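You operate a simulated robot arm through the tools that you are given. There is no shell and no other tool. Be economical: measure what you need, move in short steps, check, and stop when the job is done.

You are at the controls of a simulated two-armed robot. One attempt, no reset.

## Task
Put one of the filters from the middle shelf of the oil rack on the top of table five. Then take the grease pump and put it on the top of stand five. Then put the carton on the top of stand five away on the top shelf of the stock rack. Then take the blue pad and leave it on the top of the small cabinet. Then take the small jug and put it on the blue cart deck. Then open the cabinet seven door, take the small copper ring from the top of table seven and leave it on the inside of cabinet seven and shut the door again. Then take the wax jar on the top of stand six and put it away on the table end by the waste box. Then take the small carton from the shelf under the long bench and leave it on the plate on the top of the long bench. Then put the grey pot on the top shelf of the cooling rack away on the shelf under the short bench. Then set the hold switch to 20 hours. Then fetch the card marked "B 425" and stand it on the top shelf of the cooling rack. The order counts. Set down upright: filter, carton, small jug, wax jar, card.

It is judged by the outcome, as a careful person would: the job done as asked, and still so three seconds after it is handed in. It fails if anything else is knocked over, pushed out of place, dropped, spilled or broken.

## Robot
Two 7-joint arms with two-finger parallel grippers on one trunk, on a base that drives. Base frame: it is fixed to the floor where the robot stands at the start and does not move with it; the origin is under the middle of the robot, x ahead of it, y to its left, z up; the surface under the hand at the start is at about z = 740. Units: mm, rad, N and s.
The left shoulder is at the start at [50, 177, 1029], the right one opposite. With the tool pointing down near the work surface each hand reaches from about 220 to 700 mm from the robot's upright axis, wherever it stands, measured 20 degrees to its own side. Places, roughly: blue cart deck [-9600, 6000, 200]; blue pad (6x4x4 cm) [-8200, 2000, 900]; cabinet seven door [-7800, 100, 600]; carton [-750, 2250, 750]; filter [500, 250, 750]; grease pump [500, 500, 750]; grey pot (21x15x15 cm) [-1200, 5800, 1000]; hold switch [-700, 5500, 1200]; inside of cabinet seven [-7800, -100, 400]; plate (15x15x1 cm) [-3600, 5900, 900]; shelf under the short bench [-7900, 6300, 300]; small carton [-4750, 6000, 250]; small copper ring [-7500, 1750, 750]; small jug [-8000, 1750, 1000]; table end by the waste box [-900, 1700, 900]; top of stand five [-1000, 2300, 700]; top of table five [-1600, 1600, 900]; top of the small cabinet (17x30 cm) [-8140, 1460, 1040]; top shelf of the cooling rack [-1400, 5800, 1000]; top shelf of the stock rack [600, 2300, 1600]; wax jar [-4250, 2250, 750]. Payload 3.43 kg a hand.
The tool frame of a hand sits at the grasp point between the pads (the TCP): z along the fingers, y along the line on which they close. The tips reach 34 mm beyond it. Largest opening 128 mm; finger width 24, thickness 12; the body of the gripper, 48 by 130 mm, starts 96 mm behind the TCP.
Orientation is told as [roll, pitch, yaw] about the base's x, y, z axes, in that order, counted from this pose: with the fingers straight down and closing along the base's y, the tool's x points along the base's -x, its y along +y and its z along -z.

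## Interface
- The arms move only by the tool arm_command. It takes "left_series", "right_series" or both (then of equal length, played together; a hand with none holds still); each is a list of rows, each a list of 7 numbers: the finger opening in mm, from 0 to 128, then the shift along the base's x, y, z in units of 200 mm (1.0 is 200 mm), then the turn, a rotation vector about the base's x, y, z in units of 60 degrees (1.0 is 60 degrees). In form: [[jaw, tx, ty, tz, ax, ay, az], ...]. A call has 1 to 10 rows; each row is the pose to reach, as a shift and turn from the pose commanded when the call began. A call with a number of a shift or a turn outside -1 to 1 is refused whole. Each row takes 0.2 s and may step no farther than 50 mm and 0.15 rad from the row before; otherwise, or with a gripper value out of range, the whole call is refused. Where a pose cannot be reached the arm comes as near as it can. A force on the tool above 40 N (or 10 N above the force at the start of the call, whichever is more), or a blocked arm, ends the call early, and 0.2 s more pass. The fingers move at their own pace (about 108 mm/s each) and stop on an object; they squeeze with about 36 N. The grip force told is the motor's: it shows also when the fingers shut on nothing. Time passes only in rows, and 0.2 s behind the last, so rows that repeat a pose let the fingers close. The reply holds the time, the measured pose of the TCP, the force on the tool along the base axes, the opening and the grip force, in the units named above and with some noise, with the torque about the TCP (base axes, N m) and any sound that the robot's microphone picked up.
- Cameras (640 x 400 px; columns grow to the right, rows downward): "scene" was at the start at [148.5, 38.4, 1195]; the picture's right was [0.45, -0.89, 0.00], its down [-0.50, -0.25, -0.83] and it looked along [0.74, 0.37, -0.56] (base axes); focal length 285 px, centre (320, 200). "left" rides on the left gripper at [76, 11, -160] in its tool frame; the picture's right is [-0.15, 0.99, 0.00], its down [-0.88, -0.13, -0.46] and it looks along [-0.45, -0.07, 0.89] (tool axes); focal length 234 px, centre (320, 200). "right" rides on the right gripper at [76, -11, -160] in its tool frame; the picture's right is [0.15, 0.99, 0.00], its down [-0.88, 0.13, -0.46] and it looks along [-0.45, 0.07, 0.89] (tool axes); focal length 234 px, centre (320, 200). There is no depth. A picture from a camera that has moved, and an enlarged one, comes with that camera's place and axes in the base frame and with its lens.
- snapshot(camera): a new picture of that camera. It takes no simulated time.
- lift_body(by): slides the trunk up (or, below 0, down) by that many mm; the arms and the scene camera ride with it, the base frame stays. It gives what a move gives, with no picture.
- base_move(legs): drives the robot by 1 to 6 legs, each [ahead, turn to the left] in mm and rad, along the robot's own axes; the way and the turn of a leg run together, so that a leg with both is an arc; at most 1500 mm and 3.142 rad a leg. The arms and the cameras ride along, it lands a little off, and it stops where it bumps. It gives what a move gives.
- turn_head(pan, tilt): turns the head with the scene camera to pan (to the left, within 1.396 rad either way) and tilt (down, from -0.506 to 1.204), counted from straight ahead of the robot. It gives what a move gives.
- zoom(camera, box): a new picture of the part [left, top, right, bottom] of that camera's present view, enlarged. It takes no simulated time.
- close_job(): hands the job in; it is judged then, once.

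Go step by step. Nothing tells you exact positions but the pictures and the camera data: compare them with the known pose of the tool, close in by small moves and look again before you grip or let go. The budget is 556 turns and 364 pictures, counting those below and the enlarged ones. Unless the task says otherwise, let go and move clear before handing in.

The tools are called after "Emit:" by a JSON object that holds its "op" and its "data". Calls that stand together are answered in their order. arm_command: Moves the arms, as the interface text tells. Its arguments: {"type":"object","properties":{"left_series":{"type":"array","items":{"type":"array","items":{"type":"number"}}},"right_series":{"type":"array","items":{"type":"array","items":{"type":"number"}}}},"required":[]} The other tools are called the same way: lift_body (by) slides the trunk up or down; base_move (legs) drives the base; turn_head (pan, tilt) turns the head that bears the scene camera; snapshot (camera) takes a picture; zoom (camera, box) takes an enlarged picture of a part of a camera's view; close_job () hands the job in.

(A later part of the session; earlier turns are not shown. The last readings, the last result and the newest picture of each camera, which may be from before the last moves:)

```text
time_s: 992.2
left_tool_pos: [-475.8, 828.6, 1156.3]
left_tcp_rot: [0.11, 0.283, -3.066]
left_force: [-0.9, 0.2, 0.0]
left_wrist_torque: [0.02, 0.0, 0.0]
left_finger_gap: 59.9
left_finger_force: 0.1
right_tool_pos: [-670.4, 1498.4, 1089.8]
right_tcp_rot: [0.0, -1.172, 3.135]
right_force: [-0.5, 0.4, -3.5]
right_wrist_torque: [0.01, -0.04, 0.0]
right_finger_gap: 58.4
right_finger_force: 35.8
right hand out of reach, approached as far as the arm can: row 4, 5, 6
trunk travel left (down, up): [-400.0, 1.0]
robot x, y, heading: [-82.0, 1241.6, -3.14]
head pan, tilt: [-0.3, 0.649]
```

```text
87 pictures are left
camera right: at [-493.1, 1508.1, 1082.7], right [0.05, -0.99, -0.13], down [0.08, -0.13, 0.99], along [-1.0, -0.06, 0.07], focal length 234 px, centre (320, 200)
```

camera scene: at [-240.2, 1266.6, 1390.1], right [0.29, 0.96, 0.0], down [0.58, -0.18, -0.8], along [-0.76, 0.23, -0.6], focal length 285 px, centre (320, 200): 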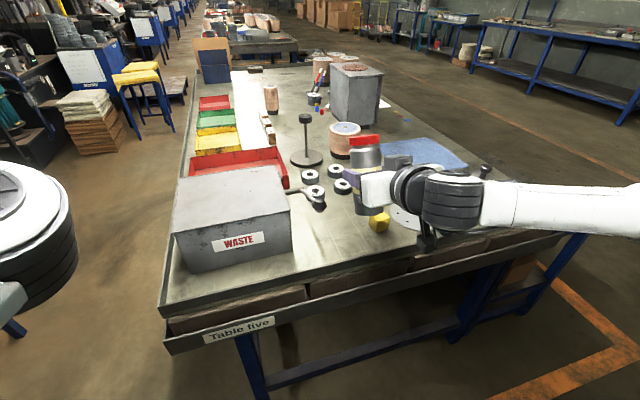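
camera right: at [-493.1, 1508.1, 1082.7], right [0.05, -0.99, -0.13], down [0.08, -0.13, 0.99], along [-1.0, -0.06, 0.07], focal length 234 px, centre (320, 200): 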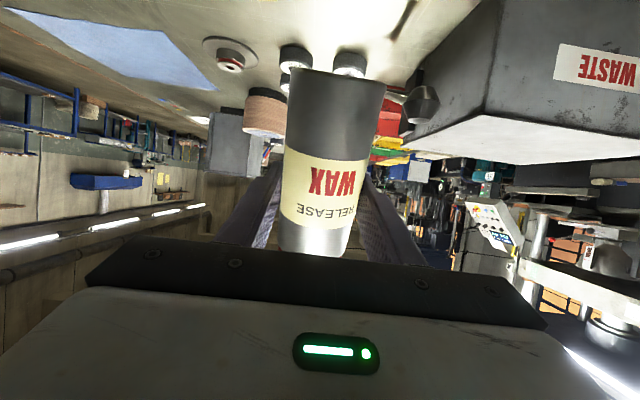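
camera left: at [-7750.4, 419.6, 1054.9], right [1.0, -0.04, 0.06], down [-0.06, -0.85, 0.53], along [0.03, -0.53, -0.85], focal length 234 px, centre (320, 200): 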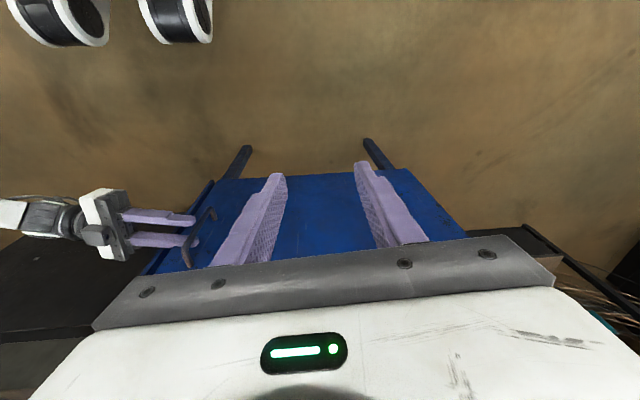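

Pitch reached 67°. Lowering the trunk 110 mm improves the wrist posture; then I'll finish the rotation.

Emit:
{"op": "lift_body", "data": {"by": -110}}

Emit:
{"op": "arm_command", "data": {"right_series": [[40, -0.02, 0, 0.02, 0, 0.1, 0], [40, -0.04, 0, 0.04, 0, 0.2, 0], [40, -0.06, 0, 0.05, 0, 0.3, 0], [40, -0.08, 0, 0.05, 0, 0.38, 0]]}}

Emit:
{"op": "snapshot", "data": {"camera": "scene"}}

```text
time_s: 993.6
left_tool_pos: [-475.9, 829.3, 1045.2]
left_tcp_rot: [0.111, 0.282, -3.067]
left_force: [-0.2, 0.0, -0.2]
left_wrist_torque: [0.01, -0.01, -0.01]
left_finger_gap: 59.9
left_finger_force: 0.1
right_tool_pos: [-670.0, 1498.4, 979.7]
right_tcp_rot: [0.0, -1.17, 3.134]
right_force: [-0.9, -0.3, -4.2]
right_wrist_torque: [0.04, -0.01, 0.01]
right_finger_gap: 58.5
right_finger_force: 36.0
trunk travel left (down, up): [-290.0, 111.0]
robot x, y, heading: [-84.8, 1239.5, -3.136]
head pan, tilt: [-0.3, 0.649]
```

```text
time_s: 994.6
left_tool_pos: [-476.5, 828.8, 1045.3]
left_tcp_rot: [0.112, 0.284, -3.066]
left_force: [0.4, -0.7, 0.7]
left_wrist_torque: [-0.01, -0.01, 0.0]
left_finger_gap: 60.2
left_finger_force: 0.0
right_tool_pos: [-670.2, 1497.6, 978.5]
right_tcp_rot: [0.001, -1.171, 3.135]
right_force: [0.0, 0.6, -4.1]
right_wrist_torque: [0.02, 0.0, 0.0]
right_finger_gap: 58.2
right_finger_force: 35.7
right hand out of reach, approached as far as the arm can: row 1, 2, 3, 4
trunk travel left (down, up): [-290.0, 111.0]
robot x, y, heading: [-82.5, 1242.6, -3.138]
head pan, tilt: [-0.3, 0.649]
```

```text
86 pictures are left
camera scene: at [-240.1, 1266.5, 1280.1], right [0.29, 0.96, 0.0], down [0.58, -0.18, -0.8], along [-0.76, 0.23, -0.6], focal length 285 px, centre (320, 200)
```

scene: 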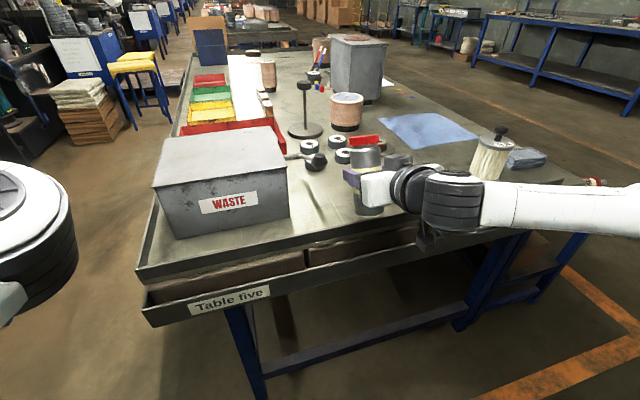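

I'll raise the hand relative to the shoulder, complete the pitch there, then use the trunk for height.

Emit:
{"op": "arm_command", "data": {"right_series": [[40, -0.05, 0, 0.15, 0, 0, 0], [40, -0.1, 0, 0.3, 0, 0.03, 0], [40, -0.12, 0, 0.45, 0, 0.1, 0], [40, -0.14, 0, 0.55, 0, 0.2, 0], [40, -0.16, 0, 0.6, 0, 0.3, 0], [40, -0.16, 0, 0.6, 0, 0.38, 0]]}}

Emit:
{"op": "lift_body", "data": {"by": -110}}

Emit:
{"op": "zoom", "data": {"camera": "scene", "box": [240, 60, 480, 210]}}

```text
time_s: 996.0
left_tool_pos: [-475.6, 829.5, 1046.2]
left_tcp_rot: [0.112, 0.282, -3.066]
left_force: [-0.2, 0.0, 0.7]
left_wrist_torque: [-0.01, -0.01, 0.04]
left_finger_gap: 60.3
left_finger_force: 0.0
right_tool_pos: [-695.9, 1496.4, 1088.1]
right_tcp_rot: [0.007, -1.374, 3.129]
right_force: [0.0, 0.5, -3.9]
right_wrist_torque: [0.0, -0.02, 0.0]
right_finger_gap: 58.5
right_finger_force: 36.0
right hand out of reach, approached as far as the arm can: row 5, 6
trunk travel left (down, up): [-290.0, 111.0]
robot x, y, heading: [-84.8, 1241.8, -3.138]
head pan, tilt: [-0.3, 0.649]
```

```text
time_s: 997.4
left_tool_pos: [-475.4, 830.8, 936.9]
left_tcp_rot: [0.111, 0.282, -3.067]
left_force: [-0.3, -0.1, 0.1]
left_wrist_torque: [0.02, 0.03, -0.03]
left_finger_gap: 59.9
left_finger_force: 0.1
right_tool_pos: [-696.0, 1496.2, 979.8]
right_tcp_rot: [0.005, -1.375, 3.131]
right_force: [1.0, 0.3, -3.9]
right_wrist_torque: [0.0, -0.02, -0.01]
right_finger_gap: 58.4
right_finger_force: 36.2
trunk travel left (down, up): [-180.0, 221.0]
robot x, y, heading: [-86.5, 1240.8, -3.14]
head pan, tilt: [-0.3, 0.649]
```

```text
2.67 times, centred on (360, 135) of scene
camera zoom: at [-240.0, 1266.4, 1170.1], right [0.29, 0.96, 0.0], down [0.58, -0.18, -0.8], along [-0.76, 0.23, -0.6], focal length 761 px, centre (213, 373)
```

zoom: 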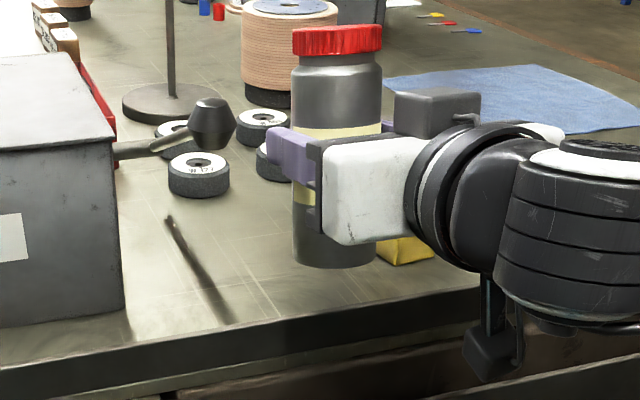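

Jar within 11° of upright. One more step the same way.

Emit:
{"op": "arm_command", "data": {"right_series": [[40, -0.03, 0, 0.15, 0, 0, 0], [40, -0.05, 0, 0.3, 0, 0.05, 0], [40, -0.06, 0, 0.4, 0, 0.12, 0], [40, -0.06, 0, 0.42, 0, 0.19, 0]]}}

Emit:
{"op": "lift_body", "data": {"by": -90}}

Emit:
{"op": "zoom", "data": {"camera": "scene", "box": [240, 40, 480, 190]}}

```text
time_s: 998.4
left_tool_pos: [-476.1, 829.6, 936.4]
left_tcp_rot: [0.112, 0.285, -3.068]
left_force: [-0.4, -0.1, 0.1]
left_wrist_torque: [-0.02, 0.02, 0.0]
left_finger_gap: 60.1
left_finger_force: 0.0
right_tool_pos: [-708.4, 1502.2, 1065.5]
right_tcp_rot: [0.047, -1.528, 3.092]
right_force: [0.4, -0.1, -3.5]
right_wrist_torque: [0.01, -0.01, 0.02]
right_finger_gap: 58.6
right_finger_force: 36.2
right hand out of reach, approached as far as the arm can: row 4
trunk travel left (down, up): [-180.0, 221.0]
robot x, y, heading: [-87.6, 1242.0, -3.136]
head pan, tilt: [-0.3, 0.649]
```

```text
time_s: 999.7
left_tool_pos: [-476.4, 828.9, 845.0]
left_tcp_rot: [0.112, 0.281, -3.068]
left_force: [0.2, 0.1, 0.0]
left_wrist_torque: [-0.02, 0.01, 0.03]
left_finger_gap: 60.2
left_finger_force: 0.1
right_tool_pos: [-706.9, 1502.4, 976.3]
right_tcp_rot: [0.054, -1.527, 3.084]
right_force: [0.2, 0.3, -4.3]
right_wrist_torque: [0.01, -0.04, 0.0]
right_finger_gap: 58.5
right_finger_force: 36.1
trunk travel left (down, up): [-90.0, 311.0]
robot x, y, heading: [-88.0, 1242.4, -3.145]
head pan, tilt: [-0.3, 0.649]
```

```text
2.67 times, centred on (360, 115) of scene
camera zoom: at [-239.9, 1266.4, 1080.1], right [0.29, 0.96, 0.0], down [0.58, -0.18, -0.8], along [-0.76, 0.23, -0.6], focal length 761 px, centre (213, 427)
```

zoom: 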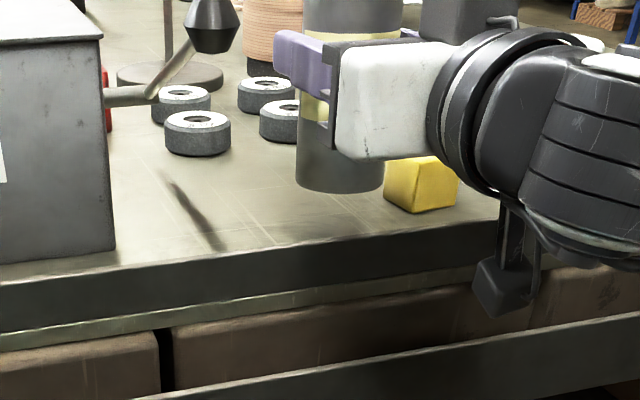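

Upright. Lowering with the trunk, then feeling for contact.

Emit:
{"op": "lift_body", "data": {"by": -38}}

Emit:
{"op": "arm_command", "data": {"right_series": [[40, 0, 0, -0.015, 0, 0, 0], [40, 0, 0, -0.03, 0, 0, 0], [40, 0, 0, -0.045, 0, 0, 0], [40, 0, 0, -0.06, 0, 0, 0], [40, 0, 0, -0.075, 0, 0, 0], [40, 0, 0, -0.09, 0, 0, 0], [40, 0, 0, -0.105, 0, 0, 0]]}}

Emit:
{"op": "zoom", "data": {"camera": "scene", "box": [240, 10, 480, 160]}}

```text
time_s: 1000.5
left_tool_pos: [-476.2, 829.5, 807.0]
left_tcp_rot: [0.111, 0.282, -3.069]
left_force: [0.1, 0.4, 0.1]
left_wrist_torque: [-0.01, 0.01, -0.01]
left_finger_gap: 59.9
left_finger_force: 0.0
right_tool_pos: [-706.9, 1502.3, 941.6]
right_tcp_rot: [0.048, -1.535, 3.087]
right_force: [-4.0, 0.8, 5.9]
right_wrist_torque: [0.07, 0.67, 0.02]
right_finger_gap: 58.5
right_finger_force: 36.3
trunk travel left (down, up): [-52.0, 349.0]
robot x, y, heading: [-87.8, 1246.0, -3.14]
head pan, tilt: [-0.3, 0.649]
```

```text
time_s: 1002.1
left_tool_pos: [-474.3, 829.6, 808.4]
left_tcp_rot: [0.111, 0.279, -3.066]
left_force: [-0.5, -0.7, -0.4]
left_wrist_torque: [-0.02, 0.0, -0.01]
left_finger_gap: 60.0
left_finger_force: 0.1
right_tool_pos: [-704.7, 1503.3, 940.1]
right_tcp_rot: [0.025, -1.534, 3.114]
right_force: [2.3, 0.1, 21.9]
right_wrist_torque: [0.01, 0.61, 0.01]
right_finger_gap: 58.6
right_finger_force: 36.1
right hand out of reach, approached as far as the arm can: row 3, 4, 5, 6, 7
trunk travel left (down, up): [-52.0, 349.0]
robot x, y, heading: [-85.5, 1241.1, -3.141]
head pan, tilt: [-0.3, 0.649]
```

```text
2.67 times, centred on (360, 85) of scene
camera zoom: at [-237.7, 1265.6, 1042.6], right [0.29, 0.96, 0.0], down [0.58, -0.18, -0.8], along [-0.76, 0.23, -0.6], focal length 761 px, centre (213, 507)
```

zoom: 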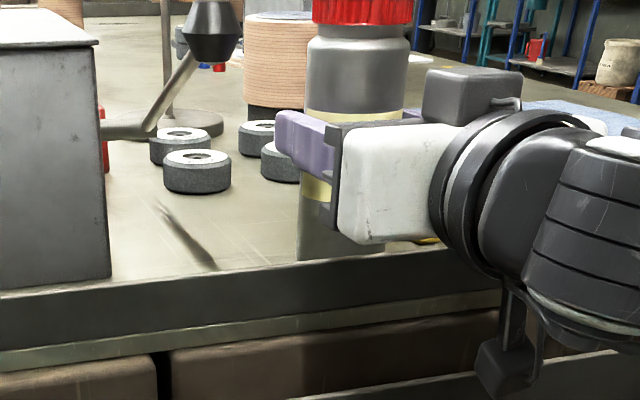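

Standing with light pressure. Easing off slightly, then opening in small steps.

Emit:
{"op": "arm_command", "data": {"right_series": [[40, 0, 0, 0.012, 0, 0, 0], [52, 0, 0, 0.012, 0, 0, 0], [60, 0, 0, 0.012, 0, 0, 0], [66, 0, 0, 0.012, 0, 0, 0], [74, 0, 0, 0.012, 0, 0, 0], [84, 0, 0, 0.012, 0, 0, 0], [84, 0, 0, 0.012, 0, 0, 0]]}}

Emit:
{"op": "zoom", "data": {"camera": "scene", "box": [240, 10, 480, 160]}}

```text
time_s: 1003.7
left_tool_pos: [-476.9, 830.5, 808.3]
left_tcp_rot: [0.112, 0.282, -3.066]
left_force: [0.7, 0.2, 0.1]
left_wrist_torque: [0.0, -0.02, 0.05]
left_finger_gap: 60.0
left_finger_force: 0.1
right_tool_pos: [-706.6, 1501.5, 935.1]
right_tcp_rot: [0.049, -1.524, 3.091]
right_force: [1.0, 0.3, 0.5]
right_wrist_torque: [0.03, 0.01, 0.02]
right_finger_gap: 84.1
right_finger_force: 0.0
trunk travel left (down, up): [-52.0, 349.0]
robot x, y, heading: [-81.9, 1241.3, -3.142]
head pan, tilt: [-0.3, 0.649]
```

```text
2.67 times, centred on (360, 85) of scene
camera zoom: at [-239.7, 1266.3, 1042.1], right [0.29, 0.96, 0.0], down [0.58, -0.18, -0.8], along [-0.76, 0.23, -0.6], focal length 761 px, centre (213, 507)
```

zoom: 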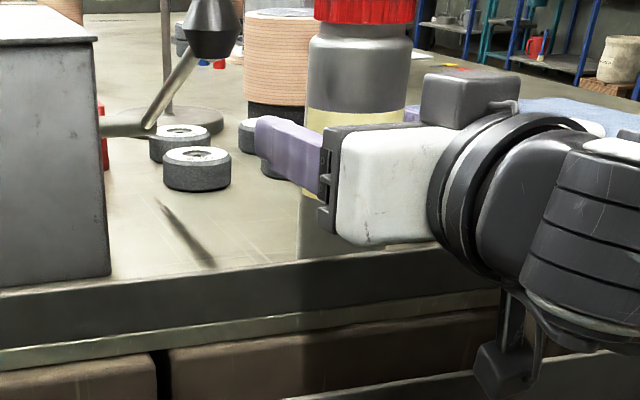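

The jar stands free between the open fingers. Backing straight out.

Emit:
{"op": "base_move", "data": {"legs": [[-220, 0]]}}

Emit:
{"op": "lift_body", "data": {"by": 300}}

Emit:
{"op": "snapshot", "data": {"camera": "scene"}}

```text
time_s: 1005.4
left_tool_pos: [-257.6, 830.6, 808.4]
left_tcp_rot: [0.113, 0.282, -3.07]
left_force: [-0.3, 0.4, 0.3]
left_wrist_torque: [-0.01, -0.02, 0.03]
left_finger_gap: 60.3
left_finger_force: 0.0
right_tool_pos: [-488.6, 1503.3, 936.2]
right_tcp_rot: [0.048, -1.525, 3.09]
right_force: [0.2, -1.0, -0.3]
right_wrist_torque: [0.02, 0.01, 0.01]
right_finger_gap: 84.2
right_finger_force: 0.2
trunk travel left (down, up): [-52.0, 349.0]
robot x, y, heading: [129.8, 1241.2, -3.141]
head pan, tilt: [-0.3, 0.649]
```

```text
time_s: 1008.4
left_tool_pos: [-257.1, 830.5, 1106.6]
left_tcp_rot: [0.112, 0.282, -3.07]
left_force: [-0.1, -0.6, -1.0]
left_wrist_torque: [0.0, -0.01, -0.01]
left_finger_gap: 60.1
left_finger_force: 0.0
right_tool_pos: [-487.8, 1503.0, 1234.5]
right_tcp_rot: [0.049, -1.522, 3.089]
right_force: [-0.3, -0.7, 0.4]
right_wrist_torque: [-0.01, 0.02, 0.02]
right_finger_gap: 83.9
right_finger_force: 0.1
trunk travel left (down, up): [-352.0, 49.0]
robot x, y, heading: [128.7, 1242.3, -3.138]
head pan, tilt: [-0.3, 0.649]
```

```text
81 pictures are left
camera scene: at [-21.9, 1266.8, 1342.1], right [0.29, 0.96, 0.0], down [0.58, -0.18, -0.8], along [-0.76, 0.23, -0.6], focal length 285 px, centre (320, 200)
```

scene: 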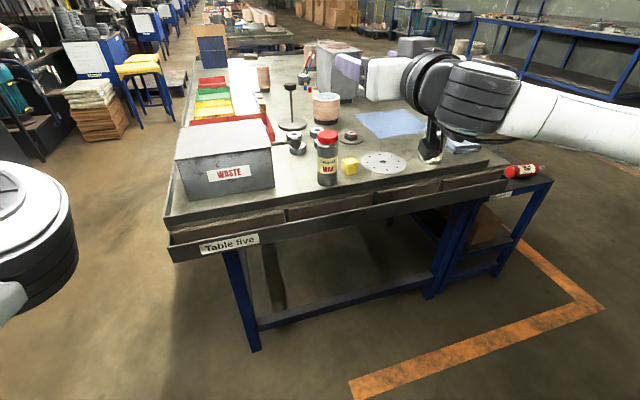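

The wax jar stands upright by the waste box. Next: the small carton under the long bench. I'll drive there along the aisle.

Emit:
{"op": "base_move", "data": {"legs": [[210, 0], [0, -1.57], [1500, 0], [750, 0], [0, 1.57]]}}

Emit:
{"op": "base_move", "data": {"legs": [[1500, 0], [1500, 0], [1250, 0], [0, -1.57], [700, 0]]}}

Emit:
{"op": "turn_head", "data": {"pan": 0.15, "tilt": 0.4}}

Emit:
{"op": "snapshot", "data": {"camera": "scene"}}

```text
time_s: 1016.2
left_tool_pos: [-526.4, 1969.6, 1100.5]
left_tcp_rot: [0.09, 0.283, 1.68]
left_force: [0.5, -1.3, 0.7]
left_wrist_torque: [0.06, 0.02, 0.01]
left_finger_gap: 60.3
left_finger_force: 0.0
right_tool_pos: [117.8, 2216.8, 1242.8]
right_tcp_rot: [-0.417, -1.523, 2.055]
right_force: [-0.1, -0.2, 0.3]
right_wrist_torque: [0.0, 0.02, 0.0]
right_finger_gap: 83.9
right_finger_force: 0.1
trunk travel left (down, up): [-352.0, 49.0]
robot x, y, heading: [-85.6, 1595.4, 1.607]
head pan, tilt: [-0.3, 0.649]
stopped in leg 3: the robot was blocked; the commanded pose is now the measured one
```

```text
time_s: 1017.1
left_tool_pos: [-527.0, 1968.9, 1102.2]
left_tcp_rot: [0.09, 0.28, 1.689]
left_force: [0.0, 0.3, -0.3]
left_wrist_torque: [0.02, -0.03, 0.0]
left_finger_gap: 60.0
left_finger_force: 0.0
right_tool_pos: [117.1, 2217.4, 1246.5]
right_tcp_rot: [-0.447, -1.53, 2.094]
right_force: [0.4, -0.4, 0.3]
right_wrist_torque: [-0.04, -0.01, -0.01]
right_finger_gap: 84.3
right_finger_force: 0.0
trunk travel left (down, up): [-352.0, 49.0]
robot x, y, heading: [-91.5, 1593.7, 1.607]
head pan, tilt: [-0.3, 0.649]
stopped in leg 1: the robot was blocked; the commanded pose is now the measured one
```

```text
time_s: 1018.0
left_tool_pos: [-526.3, 1970.9, 1100.5]
left_tcp_rot: [0.091, 0.279, 1.681]
left_force: [-0.6, 0.4, -0.1]
left_wrist_torque: [-0.02, -0.02, 0.03]
left_finger_gap: 60.1
left_finger_force: 0.0
right_tool_pos: [117.9, 2218.9, 1242.2]
right_tcp_rot: [-0.425, -1.523, 2.065]
right_force: [0.7, 0.2, 0.6]
right_wrist_torque: [0.02, 0.0, -0.01]
right_finger_gap: 84.0
right_finger_force: 0.2
trunk travel left (down, up): [-352.0, 49.0]
robot x, y, heading: [-93.6, 1598.0, 1.607]
head pan, tilt: [0.15, 0.4]
```

```text
80 pictures are left
camera scene: at [-128.8, 1753.0, 1364.8], right [0.98, 0.18, 0.02], down [0.09, -0.38, -0.92], along [-0.16, 0.91, -0.39], focal length 285 px, centre (320, 200)
```

scene: 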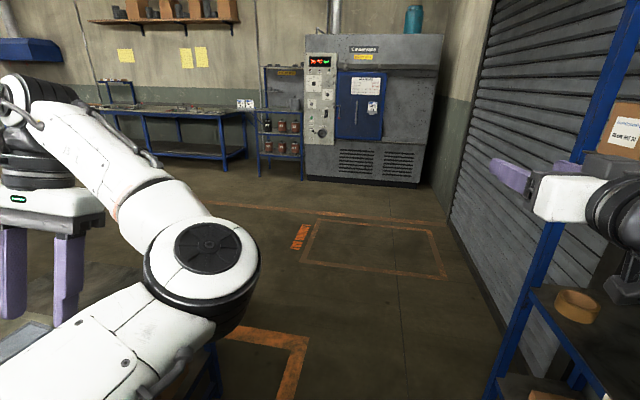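

I'm blocked: my right arm's elbow probably touched the stock rack upright. I'll back off immediately and tuck the right arm in.

Emit:
{"op": "base_move", "data": {"legs": [[-250, 0]]}}

Emit:
{"op": "arm_command", "data": {"right_series": [[60, -0.02, -0.12, 0, -0.125, 0, 0], [60, -0.04, -0.24, 0, -0.25, 0, 0], [60, -0.06, -0.36, 0, -0.375, 0, 0], [60, -0.08, -0.48, 0, -0.5, 0, 0], [60, -0.1, -0.6, 0, -0.625, 0, 0], [60, -0.12, -0.72, 0, -0.75, 0, 0]]}}

Emit:
{"op": "arm_command", "data": {"right_series": [[60, -0.02, -0.12, 0, -0.125, 0, 0], [60, -0.04, -0.24, 0, -0.25, 0, 0], [60, -0.06, -0.36, 0, -0.375, 0, 0], [60, -0.08, -0.48, -0.05, -0.5, 0, 0], [60, -0.1, -0.55, -0.1, -0.625, 0, 0], [60, -0.12, -0.6, -0.15, -0.72, 0, 0]]}}

Emit:
{"op": "turn_head", "data": {"pan": -0.8, "tilt": 0.2}}

Emit:
{"op": "snapshot", "data": {"camera": "scene"}}

```text
time_s: 1019.8
left_tool_pos: [-504.1, 1726.2, 1107.4]
left_tcp_rot: [0.109, 0.282, 1.691]
left_force: [0.4, -0.2, 1.1]
left_wrist_torque: [-0.02, 0.02, -0.01]
left_finger_gap: 60.1
left_finger_force: 0.1
right_tool_pos: [144.0, 1975.0, 1236.7]
right_tcp_rot: [-0.013, -1.524, 1.651]
right_force: [0.0, 0.0, 1.1]
right_wrist_torque: [0.01, 0.03, 0.01]
right_finger_gap: 84.1
right_finger_force: 0.1
trunk travel left (down, up): [-352.0, 49.0]
robot x, y, heading: [-79.6, 1352.9, 1.605]
head pan, tilt: [0.15, 0.4]
```

```text
time_s: 1021.2
left_tool_pos: [-503.3, 1725.4, 1106.0]
left_tcp_rot: [0.107, 0.283, 1.69]
left_force: [-0.6, -0.4, 0.2]
left_wrist_torque: [-0.01, -0.01, -0.03]
left_finger_gap: 59.9
left_finger_force: 0.1
right_tool_pos: [119.7, 1831.1, 1235.4]
right_tcp_rot: [0.063, -0.74, 1.579]
right_force: [0.0, -0.9, -0.3]
right_wrist_torque: [0.0, 0.0, 0.0]
right_finger_gap: 60.1
right_finger_force: 0.1
trunk travel left (down, up): [-352.0, 49.0]
robot x, y, heading: [-78.1, 1350.0, 1.607]
head pan, tilt: [0.15, 0.4]
```

```text
time_s: 1022.6
left_tool_pos: [-503.6, 1725.5, 1108.1]
left_tcp_rot: [0.11, 0.282, 1.692]
left_force: [-1.0, 0.3, 0.2]
left_wrist_torque: [-0.01, 0.04, -0.01]
left_finger_gap: 59.8
left_finger_force: 0.1
right_tool_pos: [96.8, 1711.3, 1206.7]
right_tcp_rot: [0.068, 0.017, 1.575]
right_force: [-0.4, 0.6, -0.5]
right_wrist_torque: [0.02, 0.01, 0.01]
right_finger_gap: 60.2
right_finger_force: 0.1
trunk travel left (down, up): [-352.0, 49.0]
robot x, y, heading: [-80.1, 1350.1, 1.614]
head pan, tilt: [0.15, 0.4]
```

```text
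time_s: 1023.9
left_tool_pos: [-503.5, 1725.2, 1107.5]
left_tcp_rot: [0.109, 0.283, 1.693]
left_force: [0.1, -1.0, -0.7]
left_wrist_torque: [0.04, 0.0, -0.01]
left_finger_gap: 60.1
left_finger_force: 0.1
right_tool_pos: [96.5, 1711.9, 1207.0]
right_tcp_rot: [0.069, 0.013, 1.575]
right_force: [0.5, 0.5, -0.2]
right_wrist_torque: [-0.01, -0.04, 0.0]
right_finger_gap: 59.8
right_finger_force: 0.1
trunk travel left (down, up): [-352.0, 49.0]
robot x, y, heading: [-80.9, 1351.5, 1.608]
head pan, tilt: [-0.799, 0.201]
```

```text
79 pictures are left
camera scene: at [-19.1, 1486.2, 1383.2], right [0.72, -0.69, 0.0], down [-0.14, -0.14, -0.98], along [0.68, 0.71, -0.2], focal length 285 px, centre (320, 200)
```

scene: 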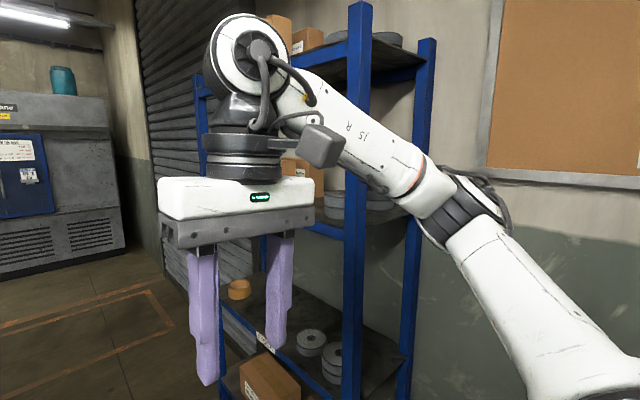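

The rack looks undisturbed. Continuing north a bit further from the rack, then west along the aisle.

Emit:
{"op": "base_move", "data": {"legs": [[0, 0.05], [1500, 0], [600, 0], [0, 1.5]]}}

Emit:
{"op": "base_move", "data": {"legs": [[1500, 0], [1500, 0], [1050, 0], [0, -1.57], [800, 0]]}}

Emit:
{"op": "turn_head", "data": {"pan": 0.2, "tilt": 0.4}}

Emit:
{"op": "snapshot", "data": {"camera": "scene"}}

```text
time_s: 1038.5
left_tool_pos: [-632.5, 3024.7, 1107.3]
left_tcp_rot: [0.11, 0.282, -3.0]
left_force: [0.5, 0.0, 0.0]
left_wrist_torque: [0.02, 0.0, -0.01]
left_finger_gap: 59.9
left_finger_force: 0.0
right_tool_pos: [-630.6, 3624.7, 1207.0]
right_tcp_rot: [0.067, 0.014, -3.116]
right_force: [0.6, -0.2, -0.6]
right_wrist_torque: [-0.03, -0.02, 0.0]
right_finger_gap: 60.2
right_finger_force: 0.2
trunk travel left (down, up): [-352.0, 49.0]
robot x, y, heading: [-267.8, 3453.1, -3.09]
head pan, tilt: [-0.799, 0.201]
```

```text
time_s: 1065.8
left_tool_pos: [-4789.3, 4409.1, 1106.1]
left_tcp_rot: [0.111, 0.283, 1.699]
left_force: [-0.1, 0.6, -0.5]
left_wrist_torque: [0.02, -0.02, 0.0]
left_finger_gap: 60.0
left_finger_force: 0.0
right_tool_pos: [-4188.9, 4401.1, 1207.3]
right_tcp_rot: [0.071, 0.016, 1.581]
right_force: [-0.1, 0.2, -0.1]
right_wrist_torque: [-0.02, 0.01, -0.02]
right_finger_gap: 59.8
right_finger_force: 0.0
trunk travel left (down, up): [-352.0, 49.0]
robot x, y, heading: [-4364.2, 4034.2, 1.619]
head pan, tilt: [-0.799, 0.201]
```

```text
time_s: 1067.0
left_tool_pos: [-4790.3, 4410.6, 1107.2]
left_tcp_rot: [0.109, 0.283, 1.7]
left_force: [0.2, -0.2, -0.3]
left_wrist_torque: [0.0, 0.0, -0.02]
left_finger_gap: 60.2
left_finger_force: 0.0
right_tool_pos: [-4189.6, 4401.2, 1206.5]
right_tcp_rot: [0.067, 0.015, 1.582]
right_force: [-0.9, -0.3, 0.2]
right_wrist_torque: [0.02, 0.0, -0.01]
right_finger_gap: 59.9
right_finger_force: 0.1
trunk travel left (down, up): [-352.0, 49.0]
robot x, y, heading: [-4366.0, 4037.5, 1.619]
head pan, tilt: [0.201, 0.4]
```

```text
78 pictures are left
camera scene: at [-4389.5, 4196.0, 1364.7], right [0.97, 0.24, 0.0], down [0.09, -0.38, -0.92], along [-0.22, 0.89, -0.39], focal length 285 px, centre (320, 200)
```

scene: 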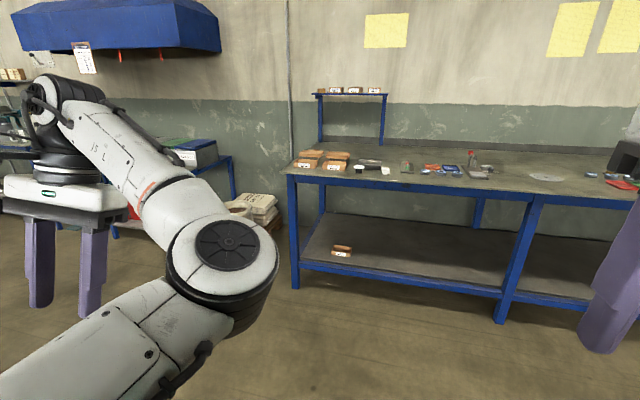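

I see the long bench; the small carton is on the lower shelf at about [-4640, 5815], and the round plate is on top at about [-3613, 5800]. I'll zoom in on the carton.

Emit:
{"op": "zoom", "data": {"camera": "scene", "box": [290, 210, 400, 280]}}

```text
5.71 times, centred on (345, 245) of scene
camera zoom: at [-4389.5, 4196.0, 1364.7], right [0.97, 0.24, 0.0], down [0.09, -0.38, -0.92], along [-0.22, 0.89, -0.39], focal length 1630 px, centre (177, -57)
```

zoom: 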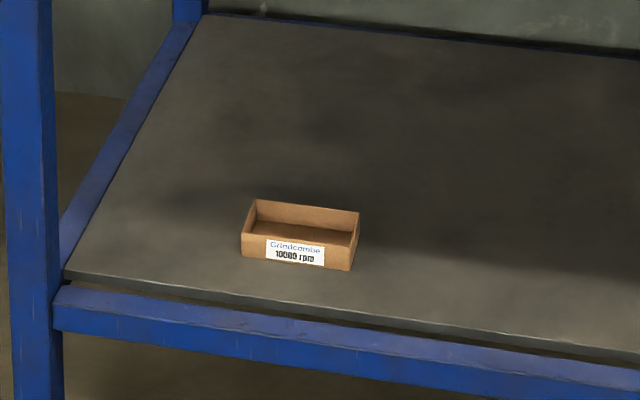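

It's an open tray about 123 × 75 × 40 mm, so I'll pinch its side wall with a pitched, low-elbow left hand. First I'll put the left arm into that posture here in open space (side, low, then forward).

Emit:
{"op": "arm_command", "data": {"left_series": [[60, -0.098, -0.122, -0.081, 0, 0, 0], [60, -0.196, -0.244, -0.162, 0, 0, 0], [60, -0.294, -0.366, -0.243, 0, 0, 0], [60, -0.392, -0.488, -0.325, 0, 0, 0], [60, -0.49, -0.61, -0.406, 0, 0, 0], [60, -0.588, -0.732, -0.487, 0, 0, 0], [60, -0.686, -0.854, -0.568, 0, 0, 0], [60, -0.785, -0.975, -0.65, 0, 0, 0]]}}

Emit:
{"op": "arm_command", "data": {"left_series": [[60, 0, -0.095, -0.2, 0, 0, 0], [60, 0, -0.19, -0.4, 0, 0, 0], [60, 0, -0.285, -0.6, 0, 0, 0], [60, 0, -0.38, -0.8, 0, 0, 0], [60, 0, -0.475, -1.0, 0, 0, 0]]}}

Emit:
{"op": "arm_command", "data": {"left_series": [[60, 0, 0, -0.2, 0, 0, 0], [60, 0, 0, -0.4, 0, 0, 0], [60, 0, 0, -0.6, 0, 0, 0], [60, 0, 0, -0.8, 0, 0, 0]]}}

```text
time_s: 1068.8
left_tool_pos: [-4949.4, 4214.1, 976.6]
left_tcp_rot: [0.11, 0.283, 1.697]
left_force: [0.3, 0.5, -1.1]
left_wrist_torque: [0.0, -0.03, 0.04]
left_finger_gap: 60.1
left_finger_force: 0.2
right_tool_pos: [-4189.9, 4401.0, 1207.1]
right_tcp_rot: [0.068, 0.014, 1.582]
right_force: [-0.1, -0.4, 0.0]
right_wrist_torque: [0.0, -0.07, -0.01]
right_finger_gap: 59.9
right_finger_force: 0.0
trunk travel left (down, up): [-352.0, 49.0]
robot x, y, heading: [-4362.1, 4037.1, 1.615]
head pan, tilt: [0.201, 0.4]
```

```text
time_s: 1070.0
left_tool_pos: [-4945.0, 4120.5, 774.9]
left_tcp_rot: [0.109, 0.281, 1.699]
left_force: [0.0, 0.4, -0.8]
left_wrist_torque: [0.01, -0.02, -0.02]
left_finger_gap: 59.8
left_finger_force: 0.1
right_tool_pos: [-4189.0, 4398.8, 1207.0]
right_tcp_rot: [0.068, 0.014, 1.58]
right_force: [-0.1, 0.3, 0.1]
right_wrist_torque: [-0.01, -0.03, -0.03]
right_finger_gap: 59.9
right_finger_force: 0.0
trunk travel left (down, up): [-352.0, 49.0]
robot x, y, heading: [-4362.5, 4036.1, 1.616]
head pan, tilt: [0.201, 0.4]
```

```text
time_s: 1071.0
left_tool_pos: [-4945.6, 4118.9, 613.6]
left_tcp_rot: [0.11, 0.282, 1.699]
left_force: [0.3, 0.4, 0.2]
left_wrist_torque: [0.02, 0.0, -0.02]
left_finger_gap: 60.0
left_finger_force: 0.0
right_tool_pos: [-4189.8, 4399.6, 1207.3]
right_tcp_rot: [0.069, 0.014, 1.582]
right_force: [-0.2, -1.1, 0.5]
right_wrist_torque: [0.0, 0.0, -0.01]
right_finger_gap: 59.9
right_finger_force: 0.1
trunk travel left (down, up): [-352.0, 49.0]
robot x, y, heading: [-4364.6, 4035.3, 1.612]
head pan, tilt: [0.201, 0.4]
```

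Good. Now forward while pitching the hand up to 60°.

Emit:
{"op": "arm_command", "data": {"left_series": [[60, 0.03, 0.15, 0, 0.106, 0, -0.012], [60, 0.06, 0.3, 0, 0.212, 0, -0.024], [60, 0.1, 0.45, 0, 0.318, 0, -0.036], [60, 0.14, 0.6, 0, 0.424, 0, -0.048], [60, 0.18, 0.75, 0, 0.53, 0, -0.06], [60, 0.22, 0.9, 0, 0.635, 0, -0.07]]}}

Emit:
{"op": "arm_command", "data": {"left_series": [[60, 0.04, 0.17, 0, 0.106, 0, 0], [60, 0.08, 0.34, 0, 0.212, 0, 0], [60, 0.12, 0.51, 0, 0.318, 0, 0], [60, 0.18, 0.68, 0, 0.424, 0, 0], [60, 0.24, 0.85, 0, 0.53, 0, 0], [60, 0.3, 1.0, 0, 0.635, 0, 0]]}}

Emit:
{"op": "arm_command", "data": {"left_series": [[60, 0.04, 0.1, 0, 0, 0, 0], [60, 0.1, 0.25, 0, 0, 0, 0], [60, 0.16, 0.4, 0, 0, 0, 0]]}}

```text
time_s: 1072.4
left_tool_pos: [-4902.4, 4300.4, 617.6]
left_tcp_rot: [0.049, -0.383, 1.626]
left_force: [-0.1, 0.3, -0.1]
left_wrist_torque: [0.0, -0.01, -0.01]
left_finger_gap: 59.8
left_finger_force: 0.1
right_tool_pos: [-4188.7, 4400.6, 1207.9]
right_tcp_rot: [0.067, 0.013, 1.581]
right_force: [0.2, 0.2, 0.5]
right_wrist_torque: [-0.02, 0.01, -0.01]
right_finger_gap: 60.0
right_finger_force: 0.0
trunk travel left (down, up): [-352.0, 49.0]
robot x, y, heading: [-4366.7, 4039.4, 1.618]
head pan, tilt: [0.201, 0.4]
```

```text
time_s: 1073.8
left_tool_pos: [-4839.7, 4501.0, 617.7]
left_tcp_rot: [-0.017, -1.044, 1.673]
left_force: [0.3, 1.2, 0.2]
left_wrist_torque: [0.01, 0.01, -0.03]
left_finger_gap: 59.9
left_finger_force: 0.1
right_tool_pos: [-4189.4, 4399.6, 1206.5]
right_tcp_rot: [0.069, 0.014, 1.58]
right_force: [0.4, -0.1, 0.2]
right_wrist_torque: [-0.01, 0.01, 0.05]
right_finger_gap: 60.2
right_finger_force: 0.1
trunk travel left (down, up): [-352.0, 49.0]
robot x, y, heading: [-4361.0, 4040.2, 1.617]
head pan, tilt: [0.201, 0.4]
```

```text
time_s: 1074.6
left_tool_pos: [-4812.1, 4579.0, 617.1]
left_tcp_rot: [-0.019, -1.041, 1.675]
left_force: [-0.6, -0.1, 1.0]
left_wrist_torque: [0.03, -0.01, -0.02]
left_finger_gap: 59.8
left_finger_force: 0.1
right_tool_pos: [-4189.0, 4401.1, 1206.1]
right_tcp_rot: [0.068, 0.015, 1.582]
right_force: [-0.1, -0.4, -0.1]
right_wrist_torque: [0.01, 0.02, 0.01]
right_finger_gap: 60.2
right_finger_force: 0.1
trunk travel left (down, up): [-352.0, 49.0]
robot x, y, heading: [-4360.6, 4040.4, 1.613]
head pan, tilt: [0.201, 0.4]
```

The posture works. I'll drive toward the bench so the hand lines up with the tray's right wall, then lower the trunk.

Emit:
{"op": "base_move", "data": {"legs": [[0, -0.2], [1060, 0], [0, 0.097]]}}

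Emit:
{"op": "lift_body", "data": {"by": -285}}

Emit:
{"op": "snapshot", "data": {"camera": "left"}}

```text
time_s: 1081.3
left_tool_pos: [-4595.4, 5666.3, 616.9]
left_tcp_rot: [-0.018, -1.043, 1.578]
left_force: [-0.7, 0.6, -0.2]
left_wrist_torque: [0.0, 0.01, -0.04]
left_finger_gap: 60.2
left_finger_force: 0.0
right_tool_pos: [-3994.6, 5428.3, 1205.9]
right_tcp_rot: [0.07, 0.014, 1.487]
right_force: [0.1, -0.4, -0.4]
right_wrist_torque: [0.0, -0.04, -0.02]
right_finger_gap: 60.0
right_finger_force: 0.0
trunk travel left (down, up): [-352.0, 49.0]
robot x, y, heading: [-4201.6, 5085.1, 1.519]
head pan, tilt: [0.201, 0.4]
```

```text
time_s: 1084.2
left_tool_pos: [-4596.0, 5665.6, 333.7]
left_tcp_rot: [-0.02, -1.046, 1.575]
left_force: [-0.3, 0.0, 0.8]
left_wrist_torque: [0.04, 0.0, 0.01]
left_finger_gap: 59.9
left_finger_force: 0.0
right_tool_pos: [-3995.2, 5428.4, 922.4]
right_tcp_rot: [0.069, 0.013, 1.485]
right_force: [0.0, -0.6, 0.2]
right_wrist_torque: [0.0, -0.02, -0.01]
right_finger_gap: 59.9
right_finger_force: 0.0
trunk travel left (down, up): [-67.0, 334.0]
robot x, y, heading: [-4199.6, 5085.5, 1.524]
head pan, tilt: [0.201, 0.4]
```

```text
76 pictures are left
camera left: at [-4609.2, 5492.0, 347.1], right [-0.99, 0.08, 0.12], down [0.12, 0.05, 0.99], along [0.08, 1.0, -0.06], focal length 234 px, centre (320, 200)
```

left: 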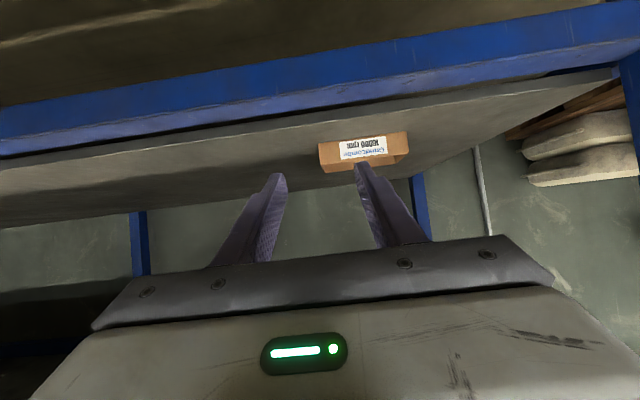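

Tray measured: right wall at x about -4592, front y 5775, z 261–296. I'll drive forward 147 mm above it and then descend onto the wall.

Emit:
{"op": "base_move", "data": {"legs": [[147, 0]]}}

Emit:
{"op": "snapshot", "data": {"camera": "left"}}

```text
time_s: 1085.6
left_tool_pos: [-4589.6, 5807.4, 332.7]
left_tcp_rot: [-0.019, -1.042, 1.577]
left_force: [-0.2, 0.3, -1.2]
left_wrist_torque: [-0.03, -0.01, -0.04]
left_finger_gap: 59.8
left_finger_force: 0.0
right_tool_pos: [-3987.3, 5569.6, 922.2]
right_tcp_rot: [0.067, 0.014, 1.485]
right_force: [-0.3, -0.6, -1.0]
right_wrist_torque: [0.03, 0.02, 0.0]
right_finger_gap: 59.9
right_finger_force: 0.1
trunk travel left (down, up): [-67.0, 334.0]
robot x, y, heading: [-4192.9, 5225.2, 1.521]
head pan, tilt: [0.201, 0.4]
```

```text
75 pictures are left
camera left: at [-4602.1, 5632.4, 347.0], right [-0.99, 0.08, 0.12], down [0.12, 0.05, 0.99], along [0.08, 1.0, -0.06], focal length 234 px, centre (320, 200)
```

left: 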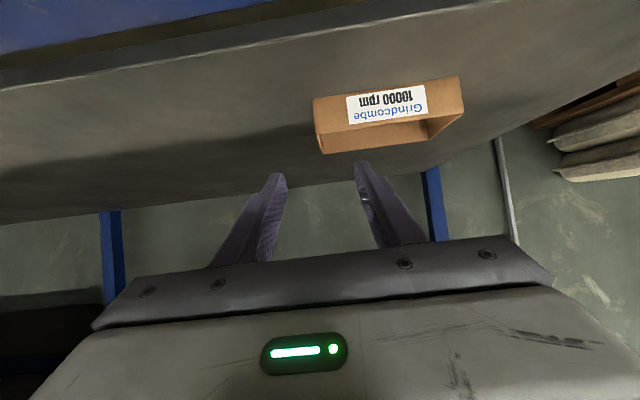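

The front face is nearer y 5815, so I'll go 46 mm further, then lower onto the wall.

Emit:
{"op": "base_move", "data": {"legs": [[46, 0]]}}

Emit:
{"op": "arm_command", "data": {"left_series": [[44, -0.01, 0, -0.06, 0, 0, 0], [44, -0.01, 0, -0.12, 0, 0, 0], [44, -0.01, 0, -0.16, 0, 0, 0], [44, -0.01, 0, -0.185, 0, 0, 0]]}}

Emit:
{"op": "snapshot", "data": {"camera": "left"}}

```text
time_s: 1086.5
left_tool_pos: [-4587.5, 5852.2, 332.8]
left_tcp_rot: [-0.017, -1.043, 1.575]
left_force: [-0.2, 0.1, -0.8]
left_wrist_torque: [0.0, -0.02, 0.0]
left_finger_gap: 59.9
left_finger_force: 0.1
right_tool_pos: [-3985.3, 5614.3, 921.7]
right_tcp_rot: [0.067, 0.013, 1.484]
right_force: [0.4, -0.1, 0.2]
right_wrist_torque: [-0.02, 0.01, -0.06]
right_finger_gap: 60.0
right_finger_force: 0.1
trunk travel left (down, up): [-67.0, 334.0]
robot x, y, heading: [-4192.0, 5269.8, 1.519]
head pan, tilt: [0.201, 0.4]
```

```text
time_s: 1087.5
left_tool_pos: [-4587.2, 5852.7, 295.0]
left_tcp_rot: [-0.019, -1.044, 1.576]
left_force: [0.4, -0.6, -0.4]
left_wrist_torque: [-0.02, 0.0, 0.01]
left_finger_gap: 44.0
left_finger_force: 0.1
right_tool_pos: [-3984.4, 5615.1, 922.1]
right_tcp_rot: [0.068, 0.014, 1.483]
right_force: [0.1, -0.8, 0.0]
right_wrist_torque: [0.0, 0.01, -0.02]
right_finger_gap: 59.8
right_finger_force: 0.0
trunk travel left (down, up): [-67.0, 334.0]
robot x, y, heading: [-4192.5, 5269.3, 1.52]
head pan, tilt: [0.201, 0.4]
```

```text
74 pictures are left
camera left: at [-4601.9, 5677.9, 309.2], right [-0.99, 0.08, 0.12], down [0.12, 0.05, 0.99], along [0.08, 1.0, -0.06], focal length 234 px, centre (320, 200)
```

left: 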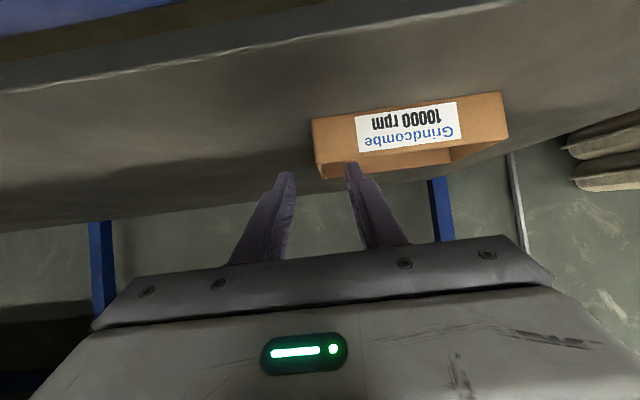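

Triangulating three views: the tray front is at y about 5877, the shelf at z 228, the rim at z 279. I'll rise slightly, go 65 mm further, and then descend.

Emit:
{"op": "arm_command", "data": {"left_series": [[44, 0, 0, 0.1, 0, 0, 0], [44, 0, 0, 0.13, 0, 0, 0]]}}

Emit:
{"op": "base_move", "data": {"legs": [[64, 0]]}}

Emit:
{"op": "arm_command", "data": {"left_series": [[44, -0.015, 0, -0.08, 0, 0, 0], [44, -0.015, 0, -0.16, 0, 0, 0], [44, -0.015, 0, -0.21, 0, 0, 0], [44, -0.015, 0, -0.23, 0, 0, 0]]}}

Emit:
{"op": "snapshot", "data": {"camera": "left"}}

```text
time_s: 1088.1
left_tool_pos: [-4588.0, 5851.2, 320.7]
left_tcp_rot: [-0.019, -1.042, 1.577]
left_force: [-0.5, -0.4, 0.3]
left_wrist_torque: [-0.02, -0.02, -0.01]
left_finger_gap: 44.2
left_finger_force: 0.0
right_tool_pos: [-3984.1, 5615.6, 921.8]
right_tcp_rot: [0.069, 0.015, 1.483]
right_force: [0.0, -0.2, -0.2]
right_wrist_torque: [0.0, -0.01, -0.03]
right_finger_gap: 59.9
right_finger_force: 0.0
trunk travel left (down, up): [-67.0, 334.0]
robot x, y, heading: [-4194.4, 5268.9, 1.515]
head pan, tilt: [0.201, 0.4]
```

```text
time_s: 1089.1
left_tool_pos: [-4585.1, 5916.5, 321.0]
left_tcp_rot: [-0.019, -1.043, 1.576]
left_force: [-0.7, -0.2, -0.4]
left_wrist_torque: [0.01, -0.01, 0.01]
left_finger_gap: 44.0
left_finger_force: 0.1
right_tool_pos: [-3983.1, 5678.5, 921.7]
right_tcp_rot: [0.068, 0.014, 1.485]
right_force: [0.0, -0.5, -0.7]
right_wrist_torque: [-0.01, 0.02, -0.01]
right_finger_gap: 59.8
right_finger_force: 0.0
trunk travel left (down, up): [-67.0, 334.0]
robot x, y, heading: [-4184.7, 5332.9, 1.517]
head pan, tilt: [0.201, 0.4]
```

```text
time_s: 1090.1
left_tool_pos: [-4588.5, 5921.5, 288.5]
left_tcp_rot: [-0.01, -1.058, 1.567]
left_force: [-1.4, 7.2, 22.6]
left_wrist_torque: [0.14, 0.58, -0.27]
left_finger_gap: 44.8
left_finger_force: 1.2
left hand out of reach, approached as far as the arm can: row 4
right_tool_pos: [-3980.3, 5677.9, 921.5]
right_tcp_rot: [0.069, 0.01, 1.483]
right_force: [0.0, 0.3, -0.1]
right_wrist_torque: [-0.02, -0.01, -0.01]
right_finger_gap: 60.1
right_finger_force: 0.1
trunk travel left (down, up): [-67.0, 334.0]
robot x, y, heading: [-4191.2, 5333.1, 1.522]
head pan, tilt: [0.201, 0.4]
```

```text
73 pictures are left
camera left: at [-4602.4, 5746.9, 300.3], right [-0.99, 0.08, 0.12], down [0.13, 0.03, 0.99], along [0.08, 1.0, -0.04], focal length 234 px, centre (320, 200)
```

left: 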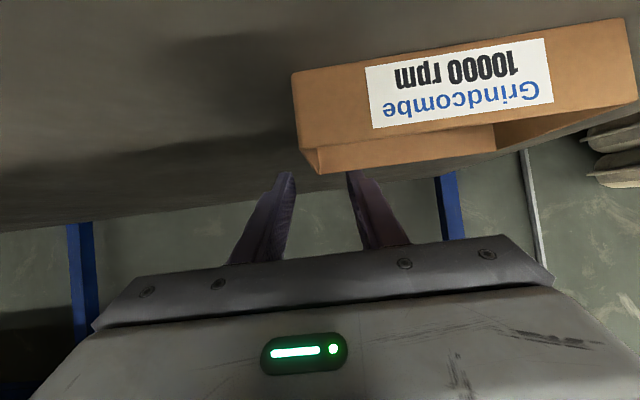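

The earlier estimate (front y about 5819, shelf z about 257) was right, and I've overshot: a finger is resting on the rim. I'll lift straight up and come back 65 mm.

Emit:
{"op": "arm_command", "data": {"left_series": [[44, 0, 0, 0.06, 0, 0, 0], [44, 0, 0, 0.16, 0, 0, 0], [44, 0, 0, 0.24, 0, 0, 0]]}}

Emit:
{"op": "base_move", "data": {"legs": [[-65, 0]]}}

Emit:
{"op": "snapshot", "data": {"camera": "left"}}

Emit:
{"op": "turn_head", "data": {"pan": 0.6, "tilt": 0.75}}

Emit:
{"op": "snapshot", "data": {"camera": "scene"}}

```text
time_s: 1090.9
left_tool_pos: [-4585.3, 5918.1, 327.1]
left_tcp_rot: [-0.018, -1.042, 1.576]
left_force: [-0.1, 0.4, 0.5]
left_wrist_torque: [-0.02, 0.01, 0.01]
left_finger_gap: 44.1
left_finger_force: 0.1
right_tool_pos: [-3980.9, 5678.7, 921.4]
right_tcp_rot: [0.068, 0.013, 1.487]
right_force: [0.2, 0.0, 0.0]
right_wrist_torque: [0.02, -0.03, 0.01]
right_finger_gap: 60.2
right_finger_force: 0.2
trunk travel left (down, up): [-67.0, 334.0]
robot x, y, heading: [-4188.1, 5334.6, 1.518]
head pan, tilt: [0.201, 0.4]
```

```text
time_s: 1091.8
left_tool_pos: [-4589.1, 5852.9, 327.6]
left_tcp_rot: [-0.02, -1.042, 1.576]
left_force: [-0.3, -0.5, 0.5]
left_wrist_torque: [-0.02, 0.02, 0.02]
left_finger_gap: 43.9
left_finger_force: 0.2
right_tool_pos: [-3986.2, 5613.2, 922.0]
right_tcp_rot: [0.067, 0.013, 1.484]
right_force: [-0.6, 0.3, -0.5]
right_wrist_torque: [-0.02, -0.04, -0.03]
right_finger_gap: 60.2
right_finger_force: 0.1
trunk travel left (down, up): [-67.0, 334.0]
robot x, y, heading: [-4189.4, 5271.3, 1.521]
head pan, tilt: [0.201, 0.4]
```

```text
72 pictures are left
camera left: at [-4603.5, 5678.1, 342.4], right [-0.99, 0.08, 0.12], down [0.12, 0.05, 0.99], along [0.08, 1.0, -0.06], focal length 234 px, centre (320, 200)
```

left: 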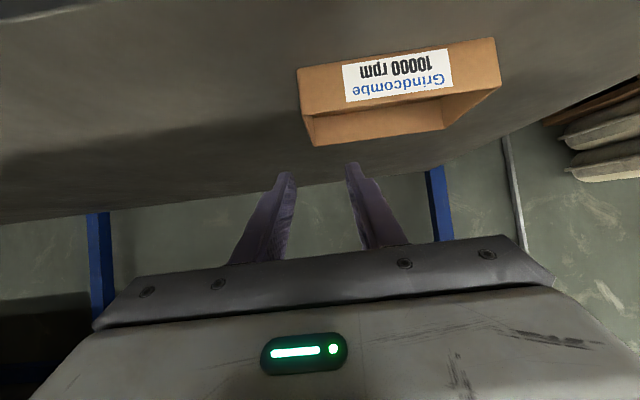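

```text
time_s: 1092.7
left_tool_pos: [-4589.6, 5852.3, 327.6]
left_tcp_rot: [-0.019, -1.043, 1.578]
left_force: [-0.3, -0.5, 0.7]
left_wrist_torque: [0.03, 0.01, 0.03]
left_finger_gap: 43.8
left_finger_force: 0.0
right_tool_pos: [-3984.7, 5613.5, 921.2]
right_tcp_rot: [0.068, 0.014, 1.484]
right_force: [1.0, -0.2, 0.4]
right_wrist_torque: [0.0, -0.04, -0.01]
right_finger_gap: 60.0
right_finger_force: 0.0
trunk travel left (down, up): [-67.0, 334.0]
robot x, y, heading: [-4194.7, 5266.9, 1.521]
head pan, tilt: [0.6, 0.75]
```

```text
71 pictures are left
camera scene: at [-4233.5, 5408.6, 1048.6], right [0.85, 0.52, 0.0], down [0.36, -0.58, -0.73], along [-0.38, 0.62, -0.68], focal length 285 px, centre (320, 200)
```

scene: 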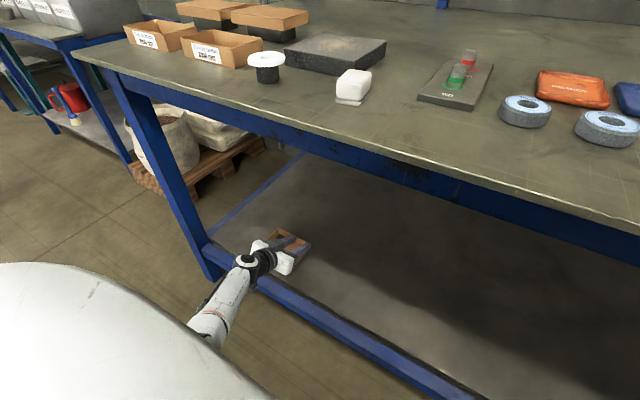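

I'll zoom the scene view to see the fingers relative to the tray.

Emit:
{"op": "zoom", "data": {"camera": "scene", "box": [230, 210, 350, 285]}}

```text
5.33 times, centred on (290, 248) of scene
camera zoom: at [-4233.5, 5408.6, 1048.6], right [0.85, 0.52, 0.0], down [0.36, -0.58, -0.73], along [-0.38, 0.62, -0.68], focal length 1522 px, centre (480, -53)
```

zoom: 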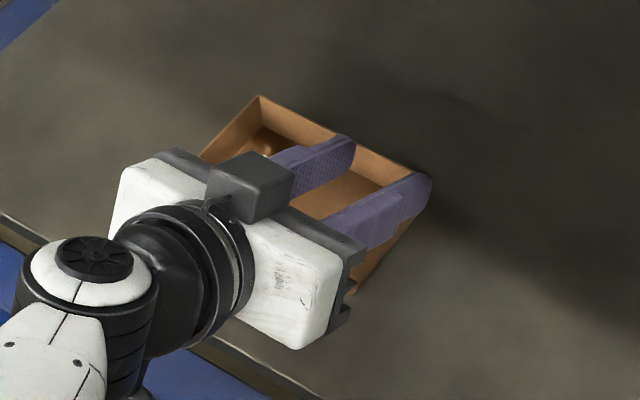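

Now clear: the tray front is at y about 5840, rim z about 278, and the fingers straddle the right wall. I'll go 22 mm forward, then down to z 275 and pinch.

Emit:
{"op": "arm_command", "data": {"left_series": [[44, 0, 0.11, 0, 0, 0, 0], [44, 0, 0.11, -0.12, 0, 0, 0], [44, 0, 0.11, -0.22, 0, 0, 0], [44, 0, 0.11, -0.26, 0, 0, 0]]}}

Emit:
{"op": "zoom", "data": {"camera": "scene", "box": [230, 210, 350, 285]}}

```text
time_s: 1093.7
left_tool_pos: [-4588.1, 5876.1, 296.2]
left_tcp_rot: [-0.019, -1.042, 1.579]
left_force: [-0.5, 0.4, 0.6]
left_wrist_torque: [0.01, 0.0, 0.0]
left_finger_gap: 43.9
left_finger_force: 0.1
left hand out of reach, approached as far as the arm can: row 3, 4
right_tool_pos: [-3985.8, 5613.7, 922.1]
right_tcp_rot: [0.068, 0.014, 1.485]
right_force: [-0.3, -0.4, 0.2]
right_wrist_torque: [0.02, -0.01, 0.02]
right_finger_gap: 59.9
right_finger_force: 0.1
trunk travel left (down, up): [-67.0, 334.0]
robot x, y, heading: [-4197.1, 5270.9, 1.523]
head pan, tilt: [0.6, 0.75]
```

```text
5.33 times, centred on (290, 248) of scene
camera zoom: at [-4233.5, 5408.5, 1048.6], right [0.85, 0.52, 0.0], down [0.36, -0.58, -0.73], along [-0.38, 0.62, -0.68], focal length 1522 px, centre (480, -53)
```

zoom: 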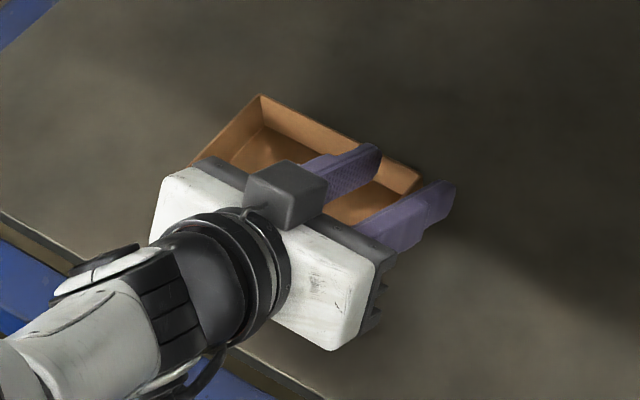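

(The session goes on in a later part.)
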